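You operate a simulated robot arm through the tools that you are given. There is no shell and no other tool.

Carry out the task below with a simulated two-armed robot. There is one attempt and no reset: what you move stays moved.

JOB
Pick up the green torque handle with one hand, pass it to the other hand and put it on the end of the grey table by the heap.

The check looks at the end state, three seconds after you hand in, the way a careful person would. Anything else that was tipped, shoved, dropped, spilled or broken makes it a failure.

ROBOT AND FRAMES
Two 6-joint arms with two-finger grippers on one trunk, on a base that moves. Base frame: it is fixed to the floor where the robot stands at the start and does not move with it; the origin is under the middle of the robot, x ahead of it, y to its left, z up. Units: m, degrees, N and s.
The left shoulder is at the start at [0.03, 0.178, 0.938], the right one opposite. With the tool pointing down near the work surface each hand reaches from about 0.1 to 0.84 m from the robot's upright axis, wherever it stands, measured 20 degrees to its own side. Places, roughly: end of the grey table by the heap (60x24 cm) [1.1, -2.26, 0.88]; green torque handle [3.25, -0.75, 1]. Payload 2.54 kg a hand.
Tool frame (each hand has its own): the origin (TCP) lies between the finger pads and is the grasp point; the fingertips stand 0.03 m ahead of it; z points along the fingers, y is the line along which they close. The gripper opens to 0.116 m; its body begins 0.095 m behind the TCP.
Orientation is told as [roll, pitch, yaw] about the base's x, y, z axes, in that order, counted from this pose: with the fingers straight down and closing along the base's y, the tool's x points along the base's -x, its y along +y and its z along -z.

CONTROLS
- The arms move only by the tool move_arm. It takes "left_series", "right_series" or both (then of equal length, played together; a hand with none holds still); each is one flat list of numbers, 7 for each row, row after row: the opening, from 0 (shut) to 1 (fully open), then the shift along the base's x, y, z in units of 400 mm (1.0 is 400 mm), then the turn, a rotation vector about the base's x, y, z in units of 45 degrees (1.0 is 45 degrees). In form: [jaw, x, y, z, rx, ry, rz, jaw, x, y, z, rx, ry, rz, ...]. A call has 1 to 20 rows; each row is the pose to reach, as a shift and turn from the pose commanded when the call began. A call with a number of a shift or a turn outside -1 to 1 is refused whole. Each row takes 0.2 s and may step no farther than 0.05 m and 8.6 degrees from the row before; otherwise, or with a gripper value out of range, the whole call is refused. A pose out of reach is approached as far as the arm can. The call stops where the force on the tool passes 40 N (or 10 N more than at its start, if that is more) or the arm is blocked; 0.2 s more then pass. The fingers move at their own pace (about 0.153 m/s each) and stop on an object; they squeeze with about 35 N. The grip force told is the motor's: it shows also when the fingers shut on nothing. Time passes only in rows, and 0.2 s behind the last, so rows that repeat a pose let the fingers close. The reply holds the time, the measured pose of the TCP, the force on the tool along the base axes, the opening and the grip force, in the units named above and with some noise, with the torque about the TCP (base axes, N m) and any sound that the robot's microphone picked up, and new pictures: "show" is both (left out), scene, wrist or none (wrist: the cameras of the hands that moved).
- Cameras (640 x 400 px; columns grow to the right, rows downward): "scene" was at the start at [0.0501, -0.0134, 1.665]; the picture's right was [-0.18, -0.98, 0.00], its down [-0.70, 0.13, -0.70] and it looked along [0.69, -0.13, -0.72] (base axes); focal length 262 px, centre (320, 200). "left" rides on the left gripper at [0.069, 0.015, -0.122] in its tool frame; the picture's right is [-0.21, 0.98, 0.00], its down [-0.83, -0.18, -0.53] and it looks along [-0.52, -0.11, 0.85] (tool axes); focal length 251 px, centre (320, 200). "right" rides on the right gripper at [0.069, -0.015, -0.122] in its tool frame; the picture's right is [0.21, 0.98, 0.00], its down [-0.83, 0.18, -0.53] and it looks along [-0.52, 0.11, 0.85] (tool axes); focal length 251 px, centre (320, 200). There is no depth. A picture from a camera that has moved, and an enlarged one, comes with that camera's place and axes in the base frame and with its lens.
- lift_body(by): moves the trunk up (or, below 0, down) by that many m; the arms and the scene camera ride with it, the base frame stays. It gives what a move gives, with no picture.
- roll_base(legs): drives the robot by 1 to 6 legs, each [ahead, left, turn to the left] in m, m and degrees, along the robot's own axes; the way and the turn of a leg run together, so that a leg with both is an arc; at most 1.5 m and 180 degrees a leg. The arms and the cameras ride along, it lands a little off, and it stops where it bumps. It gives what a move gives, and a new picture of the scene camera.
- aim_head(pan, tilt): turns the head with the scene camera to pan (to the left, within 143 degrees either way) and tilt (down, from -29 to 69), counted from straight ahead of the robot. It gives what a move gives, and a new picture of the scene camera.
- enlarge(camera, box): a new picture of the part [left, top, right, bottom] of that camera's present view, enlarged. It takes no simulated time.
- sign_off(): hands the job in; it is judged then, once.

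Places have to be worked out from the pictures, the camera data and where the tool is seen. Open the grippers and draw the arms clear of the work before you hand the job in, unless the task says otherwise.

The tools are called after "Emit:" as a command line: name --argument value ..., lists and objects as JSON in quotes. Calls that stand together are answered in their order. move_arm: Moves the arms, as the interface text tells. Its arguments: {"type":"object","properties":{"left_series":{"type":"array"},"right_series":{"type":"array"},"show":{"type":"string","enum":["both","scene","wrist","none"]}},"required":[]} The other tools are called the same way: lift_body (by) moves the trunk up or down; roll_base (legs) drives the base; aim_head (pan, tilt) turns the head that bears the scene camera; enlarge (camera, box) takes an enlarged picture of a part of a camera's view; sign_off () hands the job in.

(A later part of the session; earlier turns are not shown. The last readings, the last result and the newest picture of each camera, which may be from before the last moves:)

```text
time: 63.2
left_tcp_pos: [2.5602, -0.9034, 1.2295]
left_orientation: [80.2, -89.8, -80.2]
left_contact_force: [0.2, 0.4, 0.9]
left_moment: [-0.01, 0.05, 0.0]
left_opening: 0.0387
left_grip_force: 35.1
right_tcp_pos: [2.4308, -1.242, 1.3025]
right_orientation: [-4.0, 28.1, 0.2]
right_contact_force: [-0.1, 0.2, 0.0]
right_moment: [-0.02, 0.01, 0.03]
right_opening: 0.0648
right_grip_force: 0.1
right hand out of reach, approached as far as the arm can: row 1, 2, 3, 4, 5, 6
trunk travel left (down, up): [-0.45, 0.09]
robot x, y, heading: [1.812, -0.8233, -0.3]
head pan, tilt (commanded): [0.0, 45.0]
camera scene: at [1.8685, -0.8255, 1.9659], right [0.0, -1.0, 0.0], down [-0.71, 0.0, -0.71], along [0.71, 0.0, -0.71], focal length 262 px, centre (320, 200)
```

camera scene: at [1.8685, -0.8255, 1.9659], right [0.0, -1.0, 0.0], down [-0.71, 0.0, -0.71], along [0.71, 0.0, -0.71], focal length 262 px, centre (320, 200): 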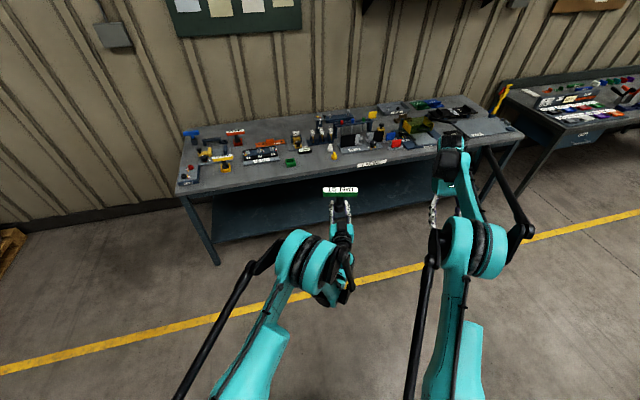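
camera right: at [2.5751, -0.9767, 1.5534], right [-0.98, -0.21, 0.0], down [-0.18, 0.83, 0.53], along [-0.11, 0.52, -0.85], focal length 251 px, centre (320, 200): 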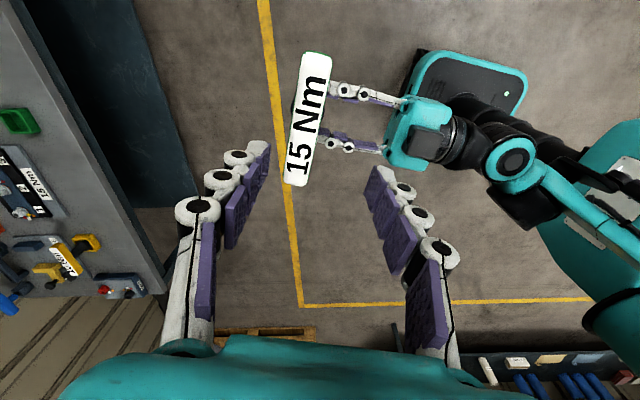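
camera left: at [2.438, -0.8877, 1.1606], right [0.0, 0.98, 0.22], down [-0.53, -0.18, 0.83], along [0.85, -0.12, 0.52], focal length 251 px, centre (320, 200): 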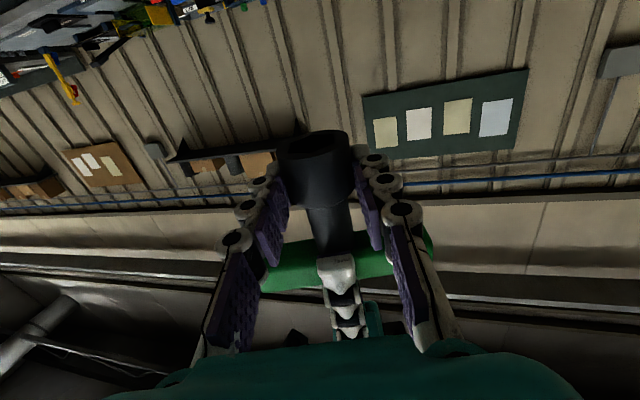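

The elbow has bent the normal way now. I'll bring the right hand to a folded-in, fingers-down pose near the trunk.

Emit:
move_arm --right_series '[0.56, -0.06, 0.03, 0.0, 0.02, -0.12, 0, 0.56, -0.13, 0.08, 0.02, 0.04, -0.25, 0, 0.56, -0.21, 0.14, 0.05, 0.06, -0.38, 0, 0.56, -0.29, 0.2, 0.08, 0.08, -0.5, 0, 0.56, -0.37, 0.26, 0.11, 0.09, -0.62, 0]' --show "scene"

```text
time: 64.4
left_tcp_pos: [2.5581, -0.9018, 1.2326]
left_orientation: [130.8, -89.8, -130.8]
left_contact_force: [-0.5, 0.5, -0.1]
left_moment: [-0.05, 0.09, -0.04]
left_opening: 0.0386
left_grip_force: 34.8
right_tcp_pos: [2.2813, -1.1387, 1.3465]
right_orientation: [-0.3, -0.1, 1.0]
right_contact_force: [-0.1, 0.4, 0.1]
right_moment: [-0.06, -0.05, -0.02]
right_opening: 0.065
right_grip_force: 0.1
trunk travel left (down, up): [-0.45, 0.09]
robot x, y, heading: [1.815, -0.8219, -0.2]
head pan, tilt (commanded): [0.0, 45.0]
camera scene: at [1.8644, -0.8236, 1.9661], right [0.0, -1.0, 0.0], down [-0.71, 0.0, -0.71], along [0.71, 0.0, -0.71], focal length 262 px, centre (320, 200)
```

scene: 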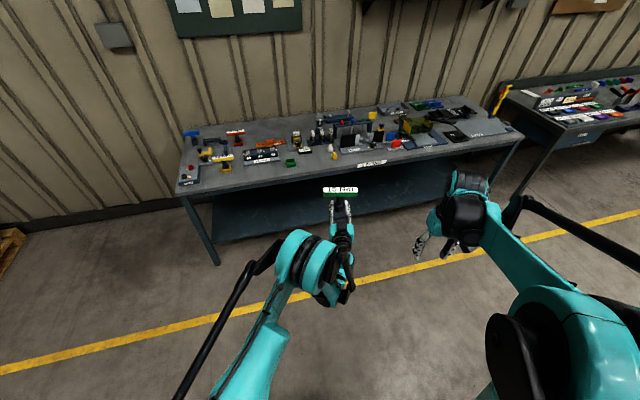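

The right arm is folded in. Now I'll turn the left hand from fingers-forward back to fingers-down in two halves while moving it left toward its own side, which lays the handle horizontal in the grip.

Emit:
move_arm --left_series '[0, -0.03, 0.05, 0.03, 0, 0.17, 0, 0, -0.06, 0.1, 0.06, 0, 0.33, 0, 0, -0.09, 0.15, 0.09, 0, 0.5, 0, 0, -0.12, 0.2, 0.12, 0, 0.67, 0, 0, -0.15, 0.25, 0.15, 0, 0.83, 0, 0, -0.18, 0.3, 0.18, 0, 1.0, 0]' --show "both"

```text
time: 65.8
left_tcp_pos: [2.4879, -0.7834, 1.3021]
left_orientation: [0.4, -45.0, -0.2]
left_contact_force: [-0.4, -0.6, -3.6]
left_moment: [0.02, 0.19, -0.01]
left_opening: 0.0386
left_grip_force: 34.9
right_tcp_pos: [2.2837, -1.1404, 1.3467]
right_orientation: [-0.4, 0.2, 1.1]
right_contact_force: [0.4, -0.2, 0.8]
right_moment: [-0.03, -0.01, -0.03]
right_opening: 0.0649
right_grip_force: 0.1
trunk travel left (down, up): [-0.45, 0.09]
robot x, y, heading: [1.8149, -0.8263, -0.4]
head pan, tilt (commanded): [0.0, 45.0]
camera scene: at [1.8675, -0.8243, 1.966], right [0.0, -1.0, 0.0], down [-0.71, 0.0, -0.71], along [0.71, 0.0, -0.71], focal length 262 px, centre (320, 200)
camera left: at [2.3513, -0.7681, 1.3393], right [0.15, 0.98, 0.16], down [0.21, -0.19, 0.96], along [0.97, -0.11, -0.23], focal length 251 px, centre (320, 200)
```

scene: 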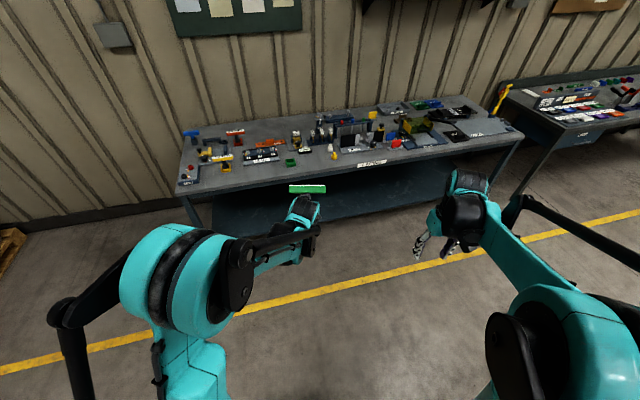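
left: 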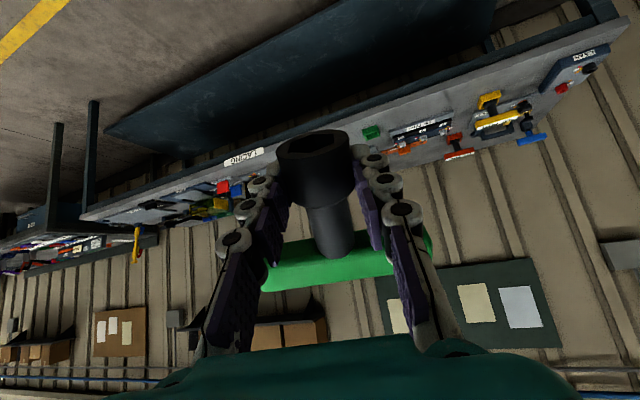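

The handle keeps its place in the grip. Second half of the turn to fingers-down.

Emit:
move_arm --left_series '[0, -0.03, 0.03, 0.01, 0, 0.17, 0, 0, -0.06, 0.06, 0.02, 0, 0.33, 0, 0, -0.09, 0.09, 0.03, 0, 0.5, 0, 0, -0.12, 0.12, 0.04, 0, 0.67, 0, 0, -0.15, 0.15, 0.05, 0, 0.83, 0, 0, -0.18, 0.18, 0.06, 0, 1.0, 0]' --show "both"

Emit:
enlarge --camera "scene" --box '[220, 150, 380, 250]'

```text
time: 67.2
left_tcp_pos: [2.4165, -0.7245, 1.3256]
left_orientation: [15.1, -5.6, -0.5]
left_contact_force: [-0.6, 0.1, -3.8]
left_moment: [-0.04, 0.3, 0.03]
left_opening: 0.0385
left_grip_force: 35.1
left hand out of reach, approached as far as the arm can: row 1, 2, 3, 4, 5, 6
right_tcp_pos: [2.2848, -1.1391, 1.3457]
right_orientation: [-0.3, 0.1, 1.1]
right_contact_force: [0.2, 0.0, -0.2]
right_moment: [-0.02, 0.04, 0.0]
right_opening: 0.065
right_grip_force: 0.1
trunk travel left (down, up): [-0.45, 0.09]
robot x, y, heading: [1.8143, -0.829, -0.3]
head pan, tilt (commanded): [0.0, 45.0]
camera scene: at [1.8696, -0.824, 1.9659], right [0.0, -1.0, 0.0], down [-0.71, 0.0, -0.71], along [0.71, 0.0, -0.71], focal length 262 px, centre (320, 200)
camera left: at [2.3351, -0.7414, 1.4398], right [0.2, 0.94, 0.28], down [0.77, -0.32, 0.55], along [0.6, 0.11, -0.79], focal length 251 px, centre (320, 200)
```

scene: 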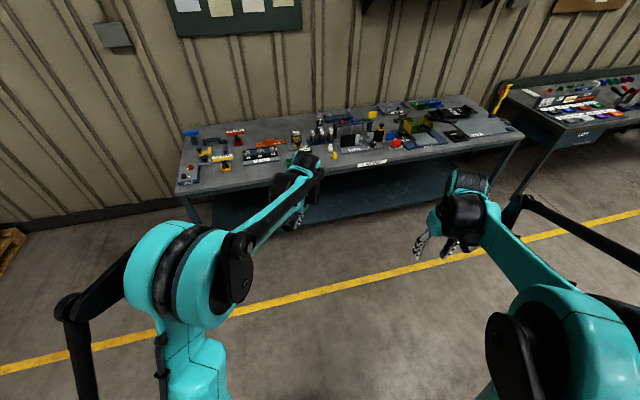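
left: 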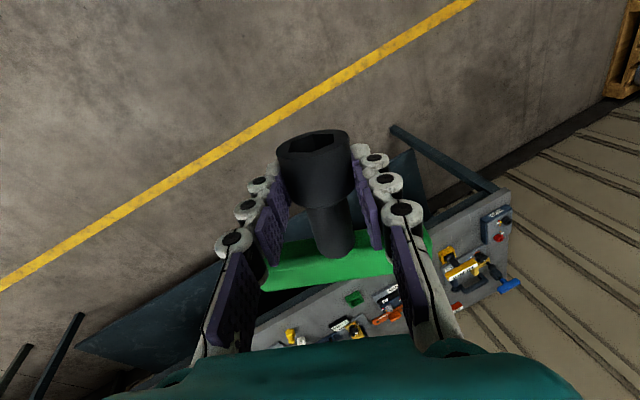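

```text
4.00 times, centred on (300, 200) of scene
camera zoom: at [1.8696, -0.824, 1.9659], right [0.0, -1.0, 0.0], down [-0.71, 0.0, -0.71], along [0.71, 0.0, -0.71], focal length 1048 px, centre (400, 200)
```

zoom: 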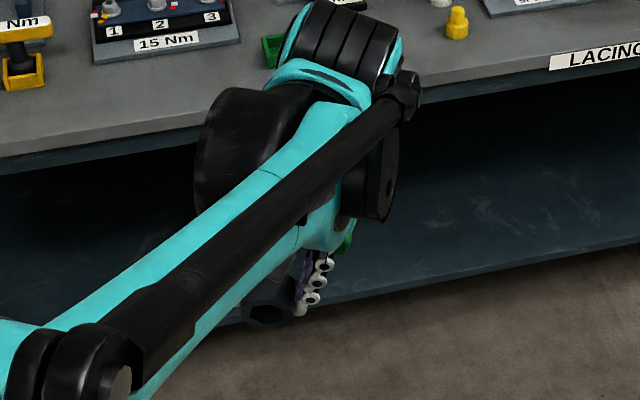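

The left hand is nearly fingers-down but tilted 15° in roll against some limit. I'll move it toward its original home spot (in line with the left shoulder) while removing the tilt.

Emit:
move_arm --left_series '[0, -0.03, 0.05, 0.03, -0.06, 0.02, 0, 0, -0.06, 0.1, 0.06, -0.13, 0.05, 0, 0, -0.09, 0.15, 0.09, -0.2, 0.08, 0, 0, -0.12, 0.2, 0.12, -0.27, 0.1, 0, 0, -0.15, 0.24, 0.15, -0.335, 0.125, 0]' --show "both"

```text
time: 68.4
left_tcp_pos: [2.3532, -0.6416, 1.3864]
left_orientation: [16.0, -2.2, 0.3]
left_contact_force: [0.1, -0.7, -5.3]
left_moment: [-0.04, 0.17, -0.01]
left_opening: 0.0382
left_grip_force: 35.8
left hand out of reach, approached as far as the arm can: row 1, 2, 3, 4, 5
right_tcp_pos: [2.2819, -1.1416, 1.3463]
right_orientation: [-0.2, 0.2, 1.2]
right_contact_force: [0.6, -0.6, 0.3]
right_moment: [0.0, 0.0, 0.01]
right_opening: 0.0654
right_grip_force: 0.0
trunk travel left (down, up): [-0.45, 0.09]
robot x, y, heading: [1.8139, -0.8305, -0.2]
head pan, tilt (commanded): [0.0, 45.0]
camera scene: at [1.867, -0.8261, 1.966], right [0.0, -1.0, 0.0], down [-0.71, 0.0, -0.71], along [0.71, 0.0, -0.71], focal length 262 px, centre (320, 200)
camera left: at [2.2783, -0.6606, 1.5048], right [0.2, 0.94, 0.28], down [0.81, -0.32, 0.49], along [0.55, 0.13, -0.82], focal length 251 px, centre (320, 200)
```

scene: 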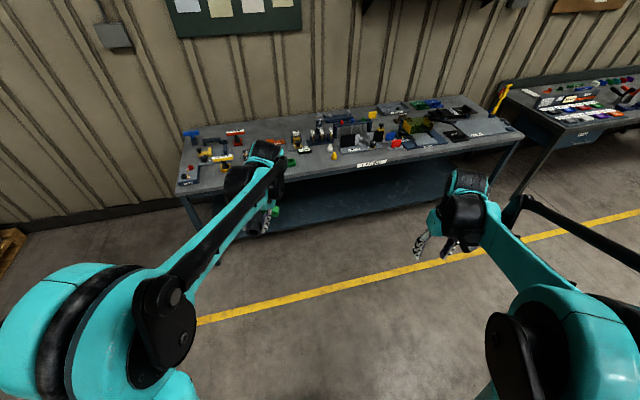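
left: 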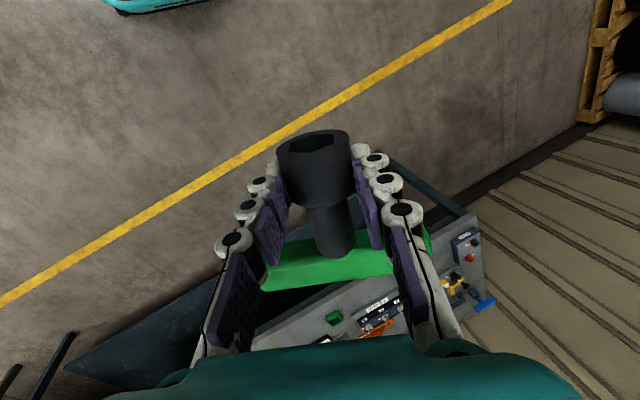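

The position is right but 16° of roll remains, so a wrist joint is at its limit. I'll lower and extend the hand a bit, where the wrist geometry is easier, while again removing the roll.

Emit:
move_arm --left_series '[0, 0.05, 0, -0.06, -0.06, 0.01, 0, 0, 0.1, 0, -0.13, -0.13, 0.02, 0, 0, 0.15, 0, -0.2, -0.2, 0.03, 0, 0, 0.2, 0, -0.28, -0.27, 0.04, 0, 0, 0.25, 0, -0.36, -0.35, 0.05, 0]' --show "both"

```text
time: 69.6
left_tcp_pos: [2.4553, -0.6484, 1.241]
left_orientation: [15.9, -1.9, 0.8]
left_contact_force: [1.1, 0.9, -4.1]
left_moment: [-0.02, 0.25, -0.02]
left_opening: 0.0384
left_grip_force: 35.8
left hand out of reach, approached as far as the arm can: row 2, 3, 4, 5
right_tcp_pos: [2.2847, -1.1403, 1.3442]
right_orientation: [-0.2, 0.2, 1.0]
right_contact_force: [1.0, -0.3, 0.7]
right_moment: [0.01, 0.0, -0.04]
right_opening: 0.065
right_grip_force: 0.2
trunk travel left (down, up): [-0.45, 0.09]
robot x, y, heading: [1.816, -0.8268, -0.2]
head pan, tilt (commanded): [0.0, 45.0]
camera scene: at [1.8708, -0.825, 1.9659], right [0.0, -1.0, 0.0], down [-0.71, 0.0, -0.71], along [0.71, 0.0, -0.71], focal length 262 px, centre (320, 200)
camera left: at [2.3819, -0.668, 1.3602], right [0.19, 0.94, 0.28], down [0.81, -0.31, 0.49], along [0.55, 0.13, -0.83], focal length 251 px, centre (320, 200)
```

scene: 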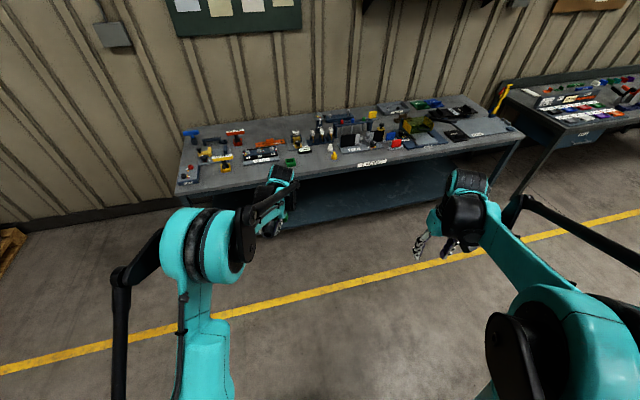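
left: 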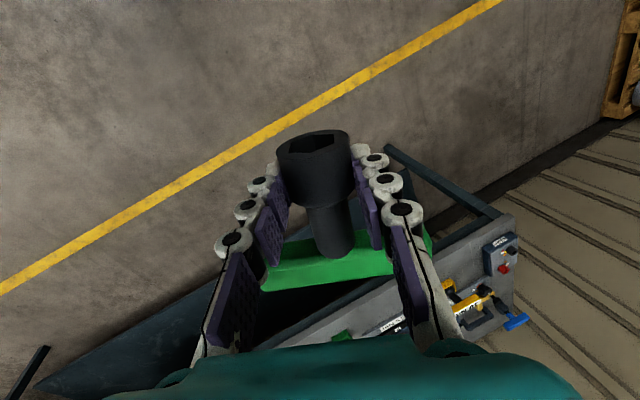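

The roll is stuck at 16° regardless of position, so the left wrist came back in the flipped configuration (forearm roll at its limit). I'll undo it the way it came: swing the fingers forward again at the shoulder's own line, then rotate straight back down through the wrist's neutral.

Emit:
move_arm --left_series '[0, 0.04, 0, 0.06, 0, -0.17, 0, 0, 0.08, 0, 0.12, 0, -0.33, 0, 0, 0.12, 0, 0.18, 0, -0.5, 0, 0, 0.16, 0, 0.24, 0, -0.67, 0, 0, 0.2, 0, 0.3, 0, -0.83, 0, 0, 0.24, 0, 0.36, 0, -1.0, 0]' --show "scene"

```text
time: 71.0
left_tcp_pos: [2.5501, -0.6514, 1.386]
left_orientation: [15.1, -47.1, 1.2]
left_contact_force: [0.6, -0.5, -3.9]
left_moment: [0.0, 0.19, 0.0]
left_opening: 0.0386
left_grip_force: 35.2
right_tcp_pos: [2.2817, -1.1408, 1.3455]
right_orientation: [-0.3, 0.1, 1.1]
right_contact_force: [-0.2, -0.8, -0.7]
right_moment: [0.0, -0.06, 0.0]
right_opening: 0.0652
right_grip_force: 0.0
trunk travel left (down, up): [-0.45, 0.09]
robot x, y, heading: [1.8122, -0.8319, -0.1]
head pan, tilt (commanded): [0.0, 45.0]
camera scene: at [1.8677, -0.8253, 1.966], right [0.0, -1.0, 0.0], down [-0.71, 0.0, -0.71], along [0.71, 0.0, -0.71], focal length 262 px, centre (320, 200)
```

scene: 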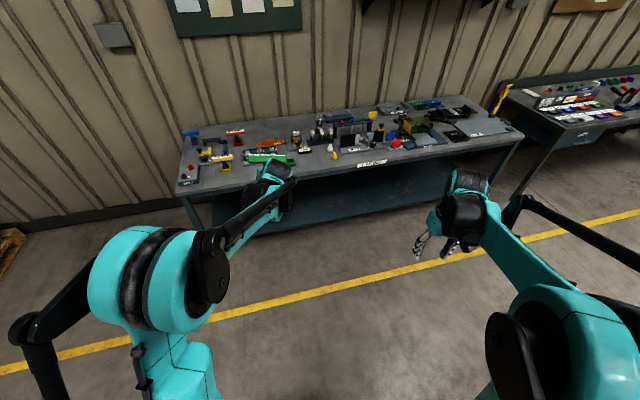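

It follows cleanly now. I'll continue to fingers-forward keeping the slight sideways tilt, so the forearm roll unwinds, and then remove the tilt at the top.

Emit:
move_arm --left_series '[0, 0.02, 0, 0.02, 0, -0.16, 0, 0, 0.04, 0, 0.04, 0, -0.32, 0, 0, 0.06, 0, 0.06, 0, -0.48, 0, 0, 0.08, 0, 0.08, 0, -0.64, 0, 0, 0.1, 0, 0.1, 0, -0.8, 0, 0, 0.12, 0, 0.11, 0, -0.95, 0]' --show "scene"

```text
time: 72.4
left_tcp_pos: [2.5995, -0.6522, 1.4285]
left_orientation: [-55.1, -89.1, 71.0]
left_contact_force: [0.1, -0.5, -3.9]
left_moment: [-0.03, 0.07, 0.0]
left_opening: 0.0381
left_grip_force: 34.7
right_tcp_pos: [2.2839, -1.1399, 1.3458]
right_orientation: [-0.2, 0.1, 1.1]
right_contact_force: [0.3, 0.7, 0.2]
right_moment: [-0.01, 0.03, 0.01]
right_opening: 0.0649
right_grip_force: 0.2
trunk travel left (down, up): [-0.45, 0.09]
robot x, y, heading: [1.8159, -0.8262, -0.2]
head pan, tilt (commanded): [0.0, 45.0]
camera scene: at [1.87, -0.8251, 1.9659], right [0.0, -1.0, 0.0], down [-0.71, 0.0, -0.71], along [0.71, 0.0, -0.71], focal length 262 px, centre (320, 200)
```

scene: 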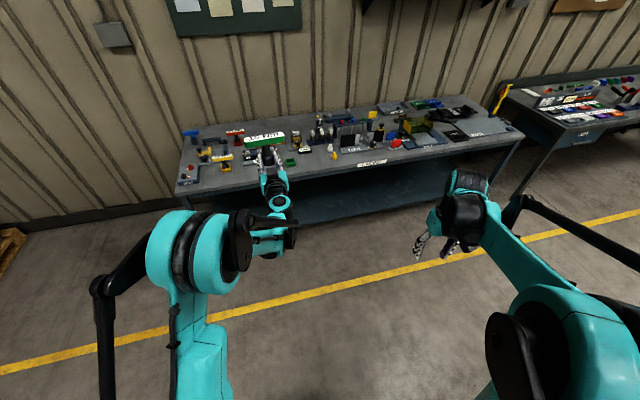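

Now I'll remove the 16° yaw so the fingers point straight forward, in line with the shoulder.

Emit:
move_arm --left_series '[0, 0, 0.0, 0, 0, 0, -0.12, 0, 0, 0.005, 0, 0, 0, -0.24, 0, 0, 0.01, 0, 0, 0, -0.355, 0, 0, 0.01, 0, 0, 0, -0.355]' --show "none"

Emit:
move_arm --left_series '[0, -0.02, 0, -0.02, 0, 0.185, 0, 0, -0.04, 0, -0.04, 0, 0.37, 0, 0, -0.06, 0, -0.06, 0, 0.555, 0, 0, -0.08, 0, -0.08, 0, 0.74, 0, 0, -0.1, 0, -0.1, 0, 0.92, 0, 0, -0.12, 0, -0.12, 0, 1.0, 0]' --show "scene"

```text
time: 73.4
left_tcp_pos: [2.5979, -0.6476, 1.4253]
left_orientation: [-31.1, -88.6, 32.2]
left_contact_force: [0.1, 0.1, -4.3]
left_moment: [-0.01, 0.09, -0.01]
left_opening: 0.0386
left_grip_force: 35.2
left hand out of reach, approached as far as the arm can: row 3, 4
right_tcp_pos: [2.2831, -1.1404, 1.3455]
right_orientation: [-0.4, 0.1, 1.1]
right_contact_force: [-0.4, 0.7, -0.2]
right_moment: [-0.03, 0.08, 0.01]
right_opening: 0.0651
right_grip_force: 0.0
trunk travel left (down, up): [-0.45, 0.09]
robot x, y, heading: [1.82, -0.8287, 0.1]
head pan, tilt (commanded): [0.0, 45.0]
```

```text
time: 74.8
left_tcp_pos: [2.5495, -0.6535, 1.3773]
left_orientation: [15.3, -44.5, -9.7]
left_contact_force: [-0.5, 0.5, -4.1]
left_moment: [0.03, 0.19, 0.01]
left_opening: 0.0382
left_grip_force: 34.8
left hand out of reach, approached as far as the arm can: row 1, 2, 3, 4, 5, 6
right_tcp_pos: [2.2829, -1.1411, 1.3459]
right_orientation: [-0.3, 0.1, 1.0]
right_contact_force: [0.5, -0.2, -1.0]
right_moment: [-0.01, 0.0, 0.0]
right_opening: 0.0649
right_grip_force: 0.0
trunk travel left (down, up): [-0.45, 0.09]
robot x, y, heading: [1.8145, -0.8252, -0.3]
head pan, tilt (commanded): [0.0, 45.0]
camera scene: at [1.8686, -0.8249, 1.9659], right [0.0, -1.0, 0.0], down [-0.71, 0.0, -0.71], along [0.71, 0.0, -0.71], focal length 262 px, centre (320, 200)
```

scene: 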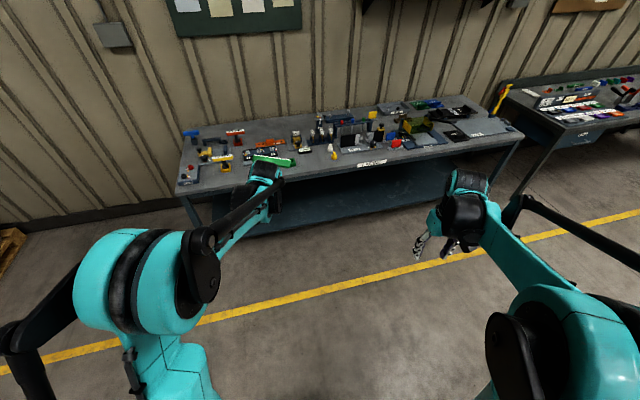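

The wrist unwound only partway, suggesting it needs to come down around the other side of the forearm axis. I'll go back to fingers-forward, lean the fingers to the right, and then come down on that side.

Emit:
move_arm --left_series '[0, 0.02, 0, 0.02, 0, -0.17, 0, 0, 0.04, 0, 0.04, 0, -0.34, 0, 0, 0.06, 0, 0.06, 0, -0.51, 0, 0, 0.08, 0, 0.08, 0, -0.68, 0, 0, 0.1, 0, 0.1, 0, -0.84, 0, 0, 0.12, 0, 0.11, 0, -1.0, 0]' --show "none"

Emit:
move_arm --left_series '[0, 0, 0, 0, 0, 0, -0.18, 0, 0, 0, 0, 0, 0, -0.36, 0, 0, 0, 0, 0, 0, -0.54, 0, 0, 0, 0, 0, 0, -0.72, 0, 0, 0, 0, 0, 0, -0.89]' --show "both"

```text
time: 76.2
left_tcp_pos: [2.5979, -0.6545, 1.4212]
left_orientation: [98.0, -83.0, -89.8]
left_contact_force: [-0.6, 0.5, -4.3]
left_moment: [0.03, 0.07, -0.02]
left_opening: 0.0386
left_grip_force: 35.3
right_tcp_pos: [2.2844, -1.1403, 1.3456]
right_orientation: [-0.4, 0.0, 1.2]
right_contact_force: [0.2, 0.2, -0.2]
right_moment: [-0.02, 0.02, -0.02]
right_opening: 0.065
right_grip_force: 0.0
trunk travel left (down, up): [-0.45, 0.09]
robot x, y, heading: [1.8136, -0.8243, 0.2]
head pan, tilt (commanded): [0.0, 45.0]
```

```text
time: 77.4
left_tcp_pos: [2.5982, -0.6524, 1.4214]
left_orientation: [98.5, -83.0, -130.3]
left_contact_force: [0.4, 0.8, -3.3]
left_moment: [0.06, 0.06, -0.01]
left_opening: 0.0386
left_grip_force: 34.7
right_tcp_pos: [2.2827, -1.1386, 1.3472]
right_orientation: [-0.3, 0.1, 1.0]
right_contact_force: [1.0, 0.5, -0.8]
right_moment: [-0.03, 0.01, -0.01]
right_opening: 0.0649
right_grip_force: 0.1
trunk travel left (down, up): [-0.45, 0.09]
robot x, y, heading: [1.8137, -0.8257, -0.0]
head pan, tilt (commanded): [0.0, 45.0]
camera scene: at [1.8694, -0.8236, 1.9659], right [0.0, -1.0, 0.0], down [-0.71, 0.0, -0.71], along [0.71, 0.0, -0.71], focal length 262 px, centre (320, 200)
camera left: at [2.5069, -0.5691, 1.3517], right [0.49, 0.81, 0.33], down [-0.61, 0.05, 0.79], along [0.62, -0.59, 0.52], focal length 251 px, centre (320, 200)
```

scene: 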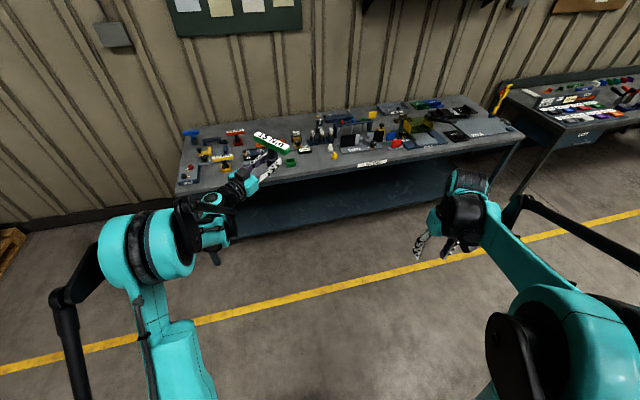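
left: 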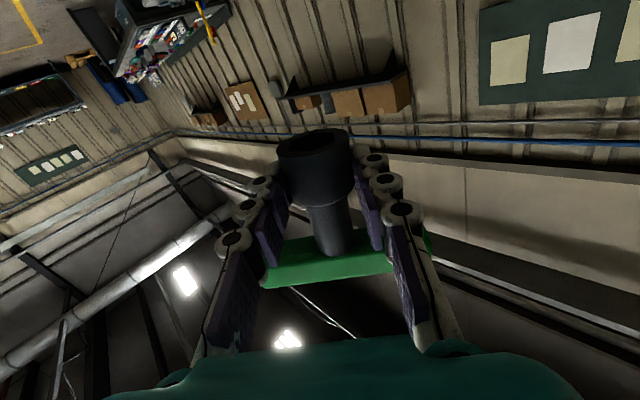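

The full lean to the right was reached without complaint. Now I'll pitch down along that side, in two halves.

Emit:
move_arm --left_series '[0, -0.02, 0, -0.02, 0, 0.17, 0, 0, -0.05, 0, -0.04, 0, 0.34, 0, 0, -0.08, 0, -0.06, 0, 0.51, 0, 0, -0.11, 0, -0.08, 0, 0.68, 0, 0, -0.14, 0, -0.1, 0, 0.84, 0, 0, -0.17, 0, -0.12, 0, 1.0, 0]' --show "scene"

Emit:
move_arm --left_series '[0, -0.02, 0, -0.02, 0, 0.17, 0, 0, -0.05, 0, -0.04, 0, 0.34, 0, 0, -0.08, 0, -0.06, 0, 0.51, 0, 0, -0.11, 0, -0.08, 0, 0.68, 0, 0, -0.14, 0, -0.1, 0, 0.84, 0, 0, -0.17, 0, -0.12, 0, 1.0, 0]' --show "both"

```text
time: 78.8
left_tcp_pos: [2.5294, -0.6551, 1.3754]
left_orientation: [-25.8, -49.1, -8.0]
left_contact_force: [-0.4, 0.7, -3.7]
left_moment: [0.04, 0.21, -0.03]
left_opening: 0.0385
left_grip_force: 34.7
right_tcp_pos: [2.2827, -1.1416, 1.3455]
right_orientation: [-0.3, 0.1, 1.1]
right_contact_force: [0.1, 0.8, 0.0]
right_moment: [0.01, 0.04, -0.02]
right_opening: 0.0648
right_grip_force: 0.0
trunk travel left (down, up): [-0.45, 0.09]
robot x, y, heading: [1.8149, -0.8251, -0.1]
head pan, tilt (commanded): [0.0, 45.0]
camera scene: at [1.8683, -0.8253, 1.9659], right [0.0, -1.0, 0.0], down [-0.71, 0.0, -0.71], along [0.71, 0.0, -0.71], focal length 262 px, centre (320, 200)
```

scene: 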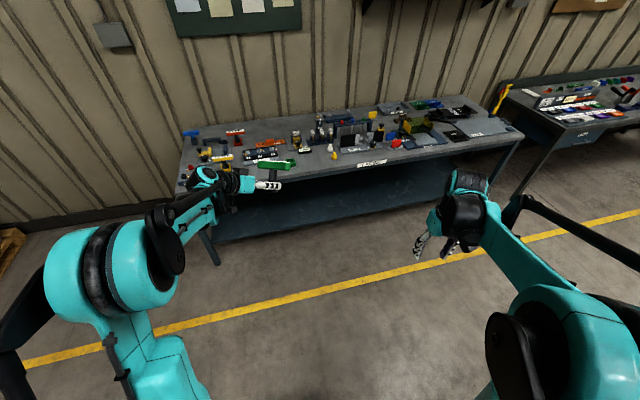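

```text
time: 80.2
left_tcp_pos: [2.463, -0.6548, 1.3255]
left_orientation: [-31.4, -4.3, -5.3]
left_contact_force: [0.7, 0.8, -3.7]
left_moment: [0.05, 0.2, -0.02]
left_opening: 0.0383
left_grip_force: 35.1
right_tcp_pos: [2.2845, -1.1403, 1.3447]
right_orientation: [-0.4, 0.1, 1.1]
right_contact_force: [-0.3, 0.2, 0.1]
right_moment: [0.01, 0.05, -0.03]
right_opening: 0.0649
right_grip_force: 0.1
trunk travel left (down, up): [-0.45, 0.09]
robot x, y, heading: [1.8157, -0.826, 0.1]
head pan, tilt (commanded): [0.0, 45.0]
camera scene: at [1.8694, -0.8248, 1.9659], right [0.0, -1.0, 0.0], down [-0.71, 0.0, -0.71], along [0.71, 0.0, -0.71], focal length 262 px, centre (320, 200)
camera left: at [2.3923, -0.5707, 1.416], right [0.33, 0.81, -0.49], down [0.79, 0.05, 0.61], along [0.52, -0.59, -0.62], focal length 251 px, centre (320, 200)
```

scene: 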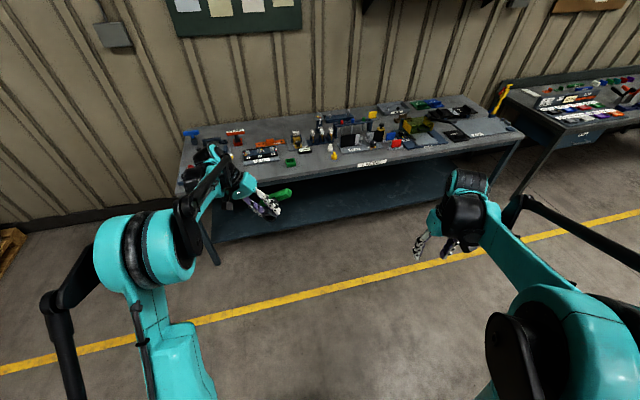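
left: 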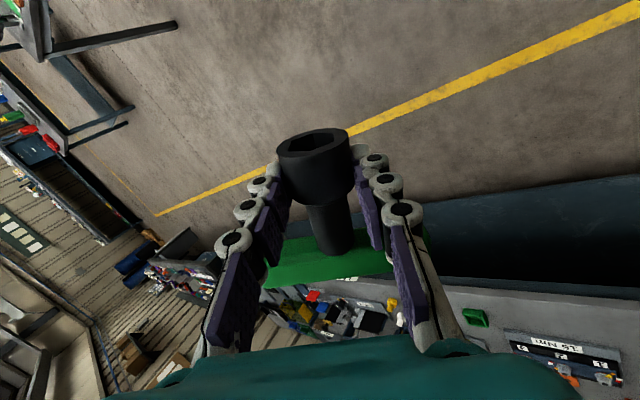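

That reached −31° roll with no limit, so the lean can now come off on this side. I'll rotate upright to fingers-down.

Emit:
move_arm --left_series '[0, 0, 0, 0, 0.14, 0.014, 0.02, 0, 0, 0, 0, 0.28, 0.028, 0.04, 0, 0, 0, 0, 0.42, 0.042, 0.07, 0, 0, 0, 0, 0.56, 0.056, 0.09, 0, 0, 0, 0, 0.698, 0.07, 0.11]' --show "both"

```text
time: 81.4
left_tcp_pos: [2.4624, -0.6552, 1.3271]
left_orientation: [-0.3, 0.6, -1.3]
left_contact_force: [0.2, 0.0, -3.3]
left_moment: [0.05, 0.2, 0.01]
left_opening: 0.0384
left_grip_force: 35.3
right_tcp_pos: [2.2828, -1.1403, 1.3462]
right_orientation: [-0.2, 0.1, 1.3]
right_contact_force: [0.7, -0.1, -0.2]
right_moment: [-0.01, 0.04, -0.03]
right_opening: 0.065
right_grip_force: 0.1
trunk travel left (down, up): [-0.45, 0.09]
robot x, y, heading: [1.818, -0.8255, -0.3]
head pan, tilt (commanded): [0.0, 45.0]
camera scene: at [1.8686, -0.8261, 1.9659], right [0.0, -1.0, 0.0], down [-0.71, 0.0, -0.71], along [0.71, 0.0, -0.71], focal length 262 px, centre (320, 200)
camera left: at [2.3935, -0.6377, 1.4484], right [0.24, 0.97, -0.01], down [0.83, -0.2, 0.53], along [0.51, -0.13, -0.85], focal length 251 px, centre (320, 200)
```

scene: 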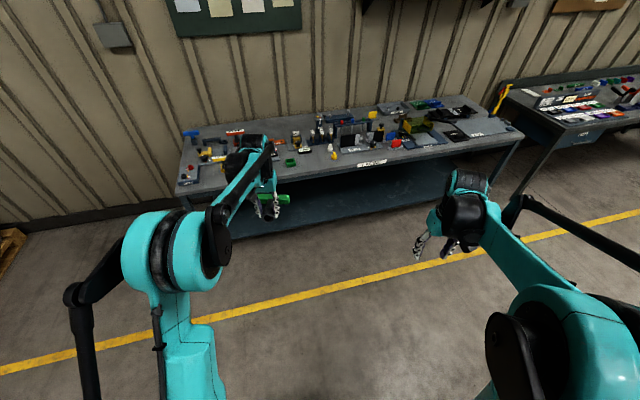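
left: 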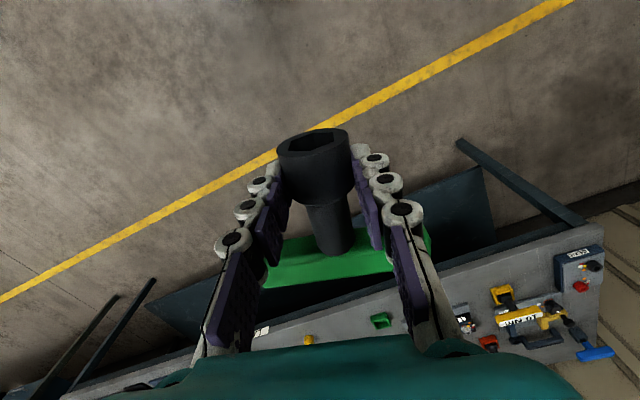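

The left hand is now fingers-down with the handle horizontal in its grip and no slip. Next I'll look at the grey table to find a free spot at the end by the belt heap.

Emit:
aim_head --pan -111 --tilt 38

Emit:
enlarge --camera "scene" --box '[200, 100, 440, 250]'

```text
time: 83.3
left_tcp_pos: [2.4613, -0.6553, 1.3255]
left_orientation: [-0.3, 0.6, -1.3]
left_contact_force: [0.2, 0.3, -3.8]
left_moment: [0.01, 0.24, 0.04]
left_opening: 0.0386
left_grip_force: 35.0
right_tcp_pos: [2.2832, -1.1408, 1.3455]
right_orientation: [-0.3, 0.1, 1.2]
right_contact_force: [0.7, 0.2, 0.7]
right_moment: [0.03, 0.01, 0.01]
right_opening: 0.0649
right_grip_force: 0.0
trunk travel left (down, up): [-0.45, 0.09]
robot x, y, heading: [1.8174, -0.8243, -0.3]
head pan, tilt (commanded): [-111.0, 38.0]
camera scene: at [1.7559, -0.9054, 1.9763], right [-0.93, 0.36, 0.0], down [0.22, 0.57, -0.79], along [-0.28, -0.74, -0.62], focal length 262 px, centre (320, 200)
```

scene: 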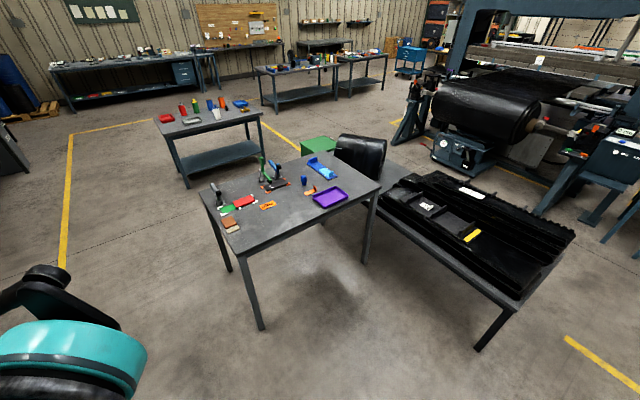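

```text
2.67 times, centred on (320, 175) of scene
camera zoom: at [1.7559, -0.9054, 1.9763], right [-0.93, 0.36, 0.0], down [0.22, 0.57, -0.79], along [-0.28, -0.74, -0.62], focal length 699 px, centre (320, 267)
```

zoom: 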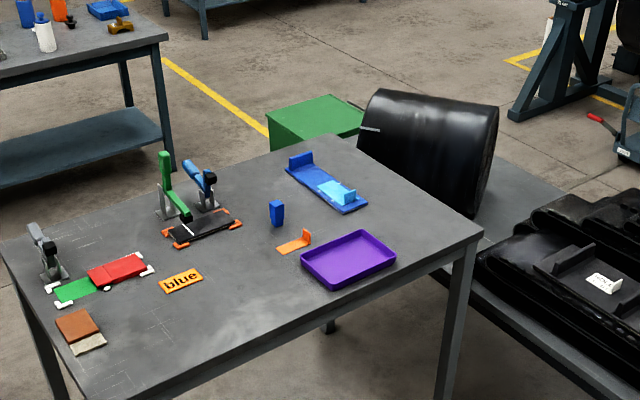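

The square grey table's top is near z 0.855; its near edge runs from about [1.83, -1.93] to [0.76, -2.22], and the given 60x24 cm zone is the strip along that edge at the heap end. The purple tray takes the middle, but the near-right corner (around [0.91, -2.29]) is free. I'll turn in place, then drive most of the way, keeping clear of the belt table.

Emit:
roll_base --legs '[[0, 0, -104.7]]'

Emit:
aim_head --pan 0 --tilt 45

Emit:
roll_base --legs '[[0.75, -0.45, 0]]'

```text
time: 88.2
left_tcp_pos: [1.801, -1.4947, 1.3257]
left_orientation: [-0.4, 0.6, -107.4]
left_contact_force: [-0.3, -0.5, -4.3]
left_moment: [0.22, -0.06, -0.02]
left_opening: 0.0386
left_grip_force: 34.9
right_tcp_pos: [1.3834, -1.1887, 1.3458]
right_orientation: [-0.2, 0.2, -104.8]
right_contact_force: [-0.1, -0.3, 0.2]
right_moment: [-0.01, -0.01, 0.04]
right_opening: 0.065
right_grip_force: 0.0
trunk travel left (down, up): [-0.45, 0.09]
robot x, y, heading: [1.8191, -0.8227, -106.1]
head pan, tilt (commanded): [-111.0, 38.0]
camera scene: at [1.7555, -0.7451, 1.9763], right [0.6, 0.8, 0.0], down [0.49, -0.37, -0.79], along [-0.63, 0.48, -0.62], focal length 262 px, centre (320, 200)
```

scene: 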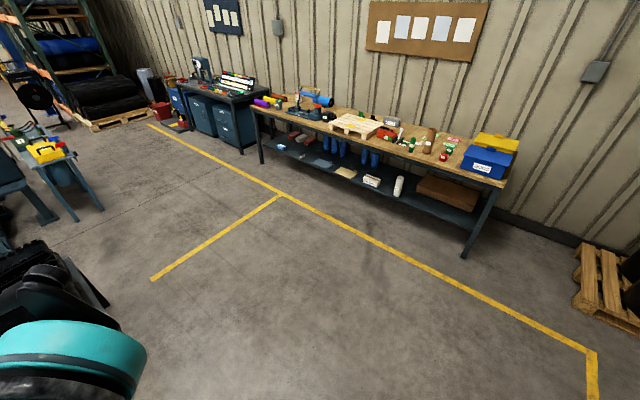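

```text
time: 90.1
left_tcp_pos: [1.8022, -1.495, 1.3265]
left_orientation: [-0.3, 0.7, -107.4]
left_contact_force: [0.1, 0.1, -3.9]
left_moment: [0.23, -0.08, 0.01]
left_opening: 0.0386
left_grip_force: 35.3
right_tcp_pos: [1.3837, -1.1892, 1.3462]
right_orientation: [-0.4, 0.2, -104.9]
right_contact_force: [0.6, -0.1, -0.8]
right_moment: [-0.02, 0.0, 0.03]
right_opening: 0.0651
right_grip_force: 0.1
trunk travel left (down, up): [-0.45, 0.09]
robot x, y, heading: [1.8163, -0.8259, -106.4]
head pan, tilt (commanded): [0.0, 45.0]
camera scene: at [1.8014, -0.8753, 1.9659], right [-0.96, 0.28, 0.0], down [0.2, 0.68, -0.71], along [-0.2, -0.68, -0.71], focal length 262 px, centre (320, 200)
```

scene: 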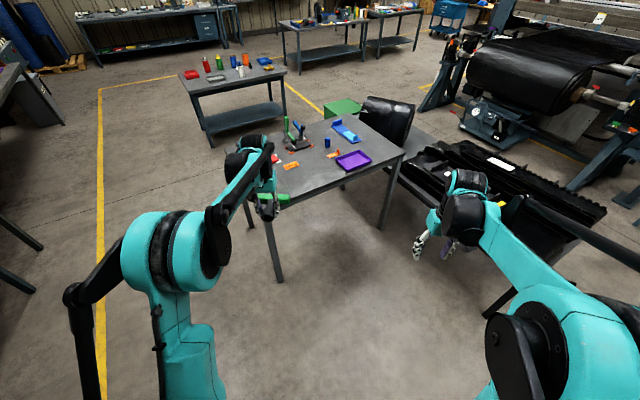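

```text
time: 94.7
left_tcp_pos: [1.1545, -2.0984, 1.326]
left_orientation: [-0.3, 0.6, -107.9]
left_contact_force: [-0.5, -0.7, -4.5]
left_moment: [0.23, -0.08, -0.01]
left_opening: 0.0385
left_grip_force: 35.0
right_tcp_pos: [0.7405, -1.791, 1.3458]
right_orientation: [-0.2, 0.1, -105.3]
right_contact_force: [0.7, 0.9, -0.5]
right_moment: [0.0, 0.0, 0.01]
right_opening: 0.0649
right_grip_force: 0.1
trunk travel left (down, up): [-0.45, 0.09]
robot x, y, heading: [1.1748, -1.4297, -106.7]
head pan, tilt (commanded): [0.0, 45.0]
camera scene: at [1.1591, -1.4793, 1.966], right [-0.96, 0.29, 0.0], down [0.2, 0.68, -0.71], along [-0.2, -0.68, -0.71], focal length 262 px, centre (320, 200)
```

scene: 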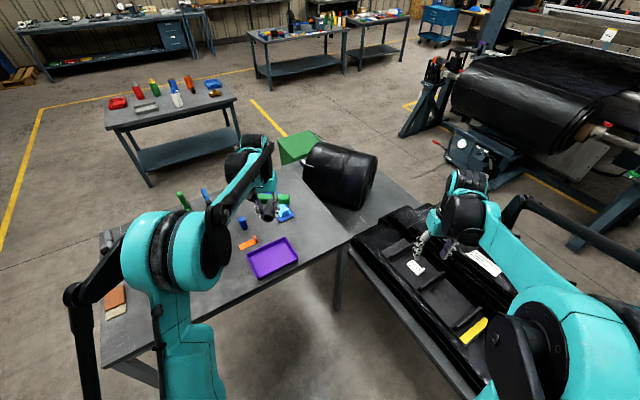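

I'm about 0.2 m short of the final stand, and the table's near-right corner matches my estimate ([0.76, -2.23]). I'll enlarge the corner region to check the free spot and the surroundings.

Emit:
enlarge --camera "scene" --box '[200, 160, 440, 310]'

Emit:
enlarge --camera "left" --box '[0, 0, 640, 400]'

```text
2.67 times, centred on (320, 235) of scene
camera zoom: at [1.1591, -1.4793, 1.966], right [-0.96, 0.29, 0.0], down [0.2, 0.68, -0.71], along [-0.2, -0.68, -0.71], focal length 699 px, centre (320, 107)
```

zoom: 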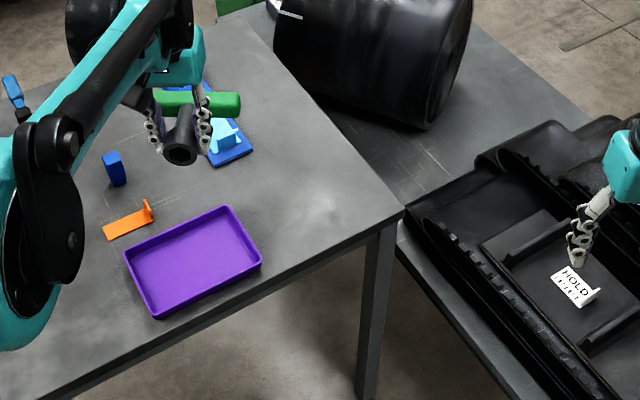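

```text
1.00 times, centred on (320, 200) of left (not enlarged: the box is as wide or as high as the picture)
camera zoom: at [1.1898, -2.0386, 1.4483], right [0.86, -0.5, -0.01], down [-0.42, -0.74, 0.53], along [-0.27, -0.45, -0.85], focal length 251 px, centre (320, 200)
```

zoom: 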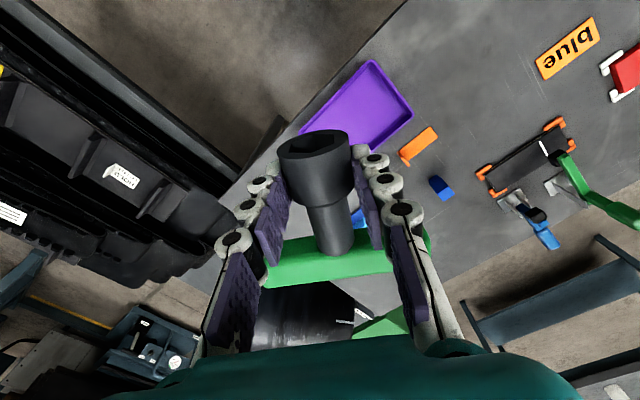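

The corner between the tray (right side at x≈1.06–1.09) and the table's right edge is free, about 27 cm wide. I'll aim the bulb at [0.930, -2.289] with the bar beyond it, well inside the zone, and drive the last 0.21 m.

Emit:
roll_base --legs '[[0.21, 0, 0]]'

Emit:
enlarge --camera "scene" --box '[200, 160, 440, 310]'

```text
time: 96.4
left_tcp_pos: [1.096, -2.3012, 1.3261]
left_orientation: [-0.3, 0.6, -107.7]
left_contact_force: [0.4, -1.0, -4.5]
left_moment: [0.2, -0.08, 0.01]
left_opening: 0.0384
left_grip_force: 35.0
right_tcp_pos: [0.6806, -1.9942, 1.3462]
right_orientation: [-0.3, 0.0, -105.3]
right_contact_force: [0.8, -0.2, 0.9]
right_moment: [0.01, 0.07, 0.01]
right_opening: 0.065
right_grip_force: 0.1
trunk travel left (down, up): [-0.45, 0.09]
robot x, y, heading: [1.1135, -1.6332, -106.5]
head pan, tilt (commanded): [0.0, 45.0]
camera scene: at [1.0988, -1.6825, 1.966], right [-0.96, 0.28, 0.0], down [0.2, 0.68, -0.71], along [-0.2, -0.68, -0.71], focal length 262 px, centre (320, 200)
```

scene: 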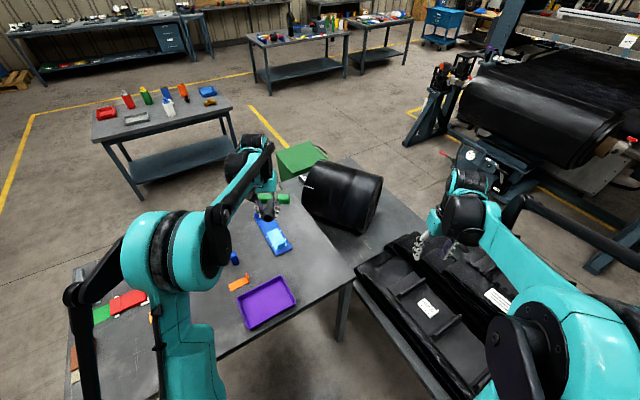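

```text
2.67 times, centred on (320, 235) of scene
camera zoom: at [1.0988, -1.6825, 1.966], right [-0.96, 0.28, 0.0], down [0.2, 0.68, -0.71], along [-0.2, -0.68, -0.71], focal length 699 px, centre (320, 107)
```

zoom: 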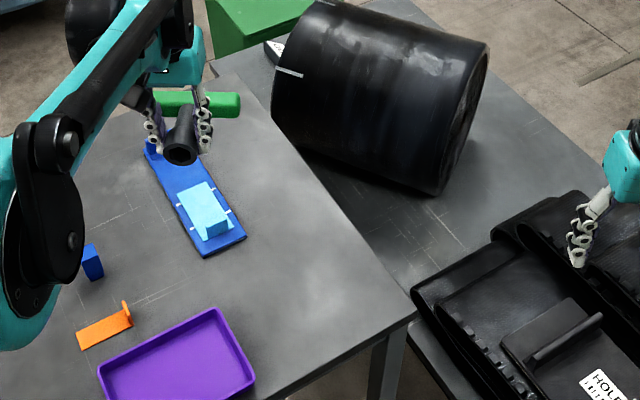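

Two views triangulate the table corner to [0.768, -2.219] and its top to z ≈ 0.851. I'll carry the handle over the free spot at safe height, turning the hand about 30° to align the T with the table edges.

Emit:
move_arm --left_series '[0, -0.06, 0.004, -0.02, 0, 0, 0.095, 0, -0.12, 0.008, -0.04, 0, 0, 0.19, 0, -0.18, 0.013, -0.06, 0, 0, 0.285, 0, -0.24, 0.017, -0.08, 0, 0, 0.38, 0, -0.3, 0.021, -0.1, 0, 0, 0.475, 0, -0.36, 0.026, -0.11, 0, 0, 0.57, 0, -0.415, 0.03, -0.125, 0, 0, 0.667]' --show "both"

Emit:
enlarge --camera "scene" --box '[200, 160, 440, 310]'

```text
time: 98.0
left_tcp_pos: [0.9285, -2.291, 1.2763]
left_orientation: [-0.2, 0.6, -77.6]
left_contact_force: [0.0, -0.3, -3.9]
left_moment: [0.23, 0.0, 0.0]
left_opening: 0.0386
left_grip_force: 35.0
right_tcp_pos: [0.6801, -1.9947, 1.3464]
right_orientation: [-0.2, 0.1, -105.1]
right_contact_force: [-0.6, -0.5, -0.1]
right_moment: [-0.03, -0.05, -0.04]
right_opening: 0.065
right_grip_force: 0.1
trunk travel left (down, up): [-0.45, 0.09]
robot x, y, heading: [1.1097, -1.6351, -106.2]
head pan, tilt (commanded): [0.0, 45.0]
camera scene: at [1.0969, -1.6835, 1.9659], right [-0.96, 0.28, 0.0], down [0.2, 0.68, -0.71], along [-0.2, -0.68, -0.71], focal length 262 px, centre (320, 200)
camera left: at [0.9283, -2.221, 1.3987], right [1.0, 0.0, -0.01], down [0.01, -0.85, 0.53], along [0.0, -0.53, -0.85], focal length 251 px, centre (320, 200)
```

scene: 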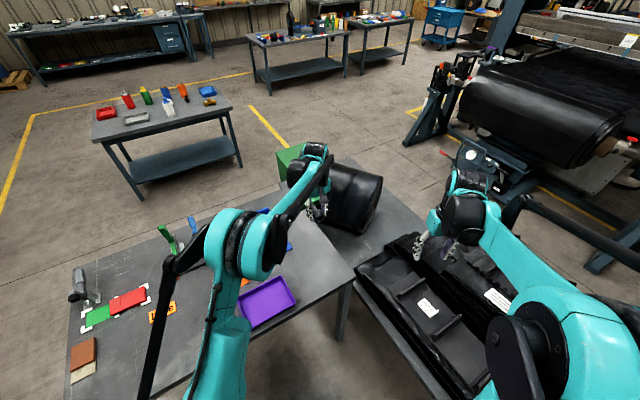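
left: 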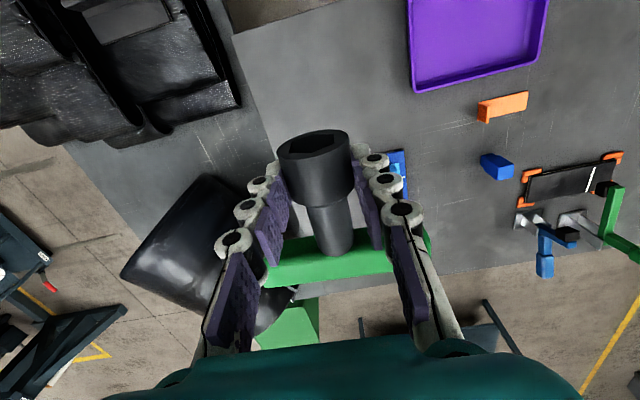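

```text
2.67 times, centred on (320, 235) of scene
camera zoom: at [1.0969, -1.6835, 1.9659], right [-0.96, 0.28, 0.0], down [0.2, 0.68, -0.71], along [-0.2, -0.68, -0.71], focal length 699 px, centre (320, 107)
```

zoom: 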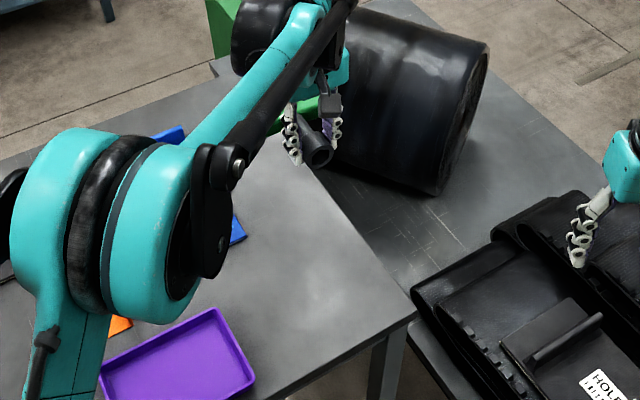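

The hand is over the spot: the wrist view shows about 14 cm to the table's right edge, 18 cm to the tray and 11 cm to the near edge. I'll lower to z 0.955 first, well above contact.

Emit:
move_arm --left_series '[0, 0, 0, -0.1, 0, 0, 0, 0, 0, 0, -0.2, 0, 0, 0, 0, 0, 0, -0.3, 0, 0, 0, 0, 0, 0, -0.4, 0, 0, 0, 0, 0, 0, -0.5, 0, 0, 0, 0, 0, 0, -0.6, 0, 0, 0, 0, 0, 0, -0.7, 0, 0, 0, 0, 0, 0, -0.8, 0, 0, 0]' --show "both"

Emit:
enlarge --camera "scene" --box '[260, 180, 420, 280]'

```text
time: 99.8
left_tcp_pos: [0.9314, -2.2917, 0.9557]
left_orientation: [-0.3, 0.7, -77.6]
left_contact_force: [0.2, 0.2, -4.0]
left_moment: [0.24, 0.03, 0.02]
left_opening: 0.0384
left_grip_force: 34.9
right_tcp_pos: [0.6788, -1.9972, 1.3464]
right_orientation: [-0.3, 0.0, -105.2]
right_contact_force: [-0.6, 0.4, -0.7]
right_moment: [0.0, 0.01, 0.0]
right_opening: 0.0648
right_grip_force: 0.0
trunk travel left (down, up): [-0.45, 0.09]
robot x, y, heading: [1.1099, -1.6346, -106.5]
head pan, tilt (commanded): [0.0, 45.0]
camera scene: at [1.0981, -1.6846, 1.9659], right [-0.96, 0.28, 0.0], down [0.2, 0.68, -0.71], along [-0.2, -0.68, -0.71], focal length 262 px, centre (320, 200)
camera left: at [0.9311, -2.2218, 1.078], right [1.0, 0.0, -0.01], down [0.0, -0.85, 0.53], along [-0.01, -0.53, -0.85], focal length 251 px, centre (320, 200)
```

scene: 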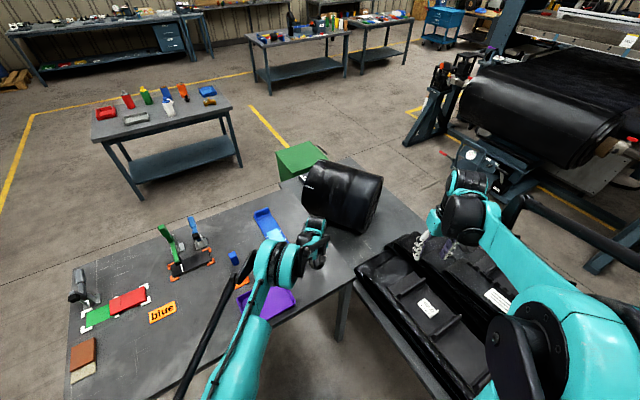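
left: 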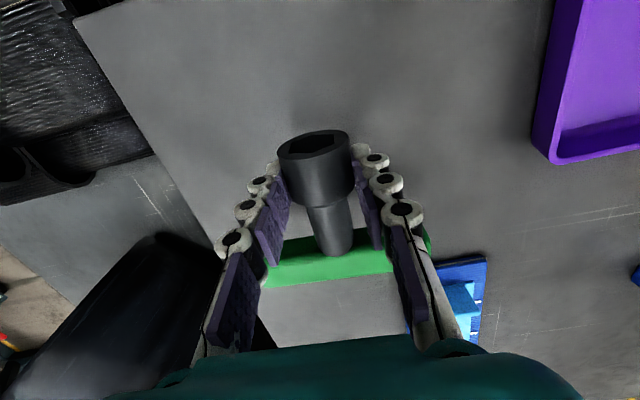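

```text
4.00 times, centred on (340, 230) of scene
camera zoom: at [1.0981, -1.6846, 1.9659], right [-0.96, 0.28, 0.0], down [0.2, 0.68, -0.71], along [-0.2, -0.68, -0.71], focal length 1048 px, centre (240, 80)
```

zoom: 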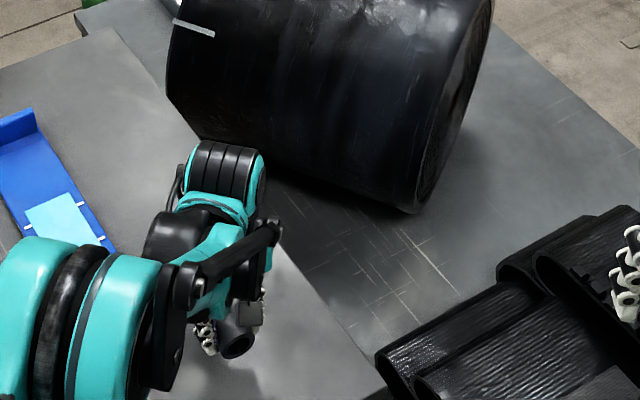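

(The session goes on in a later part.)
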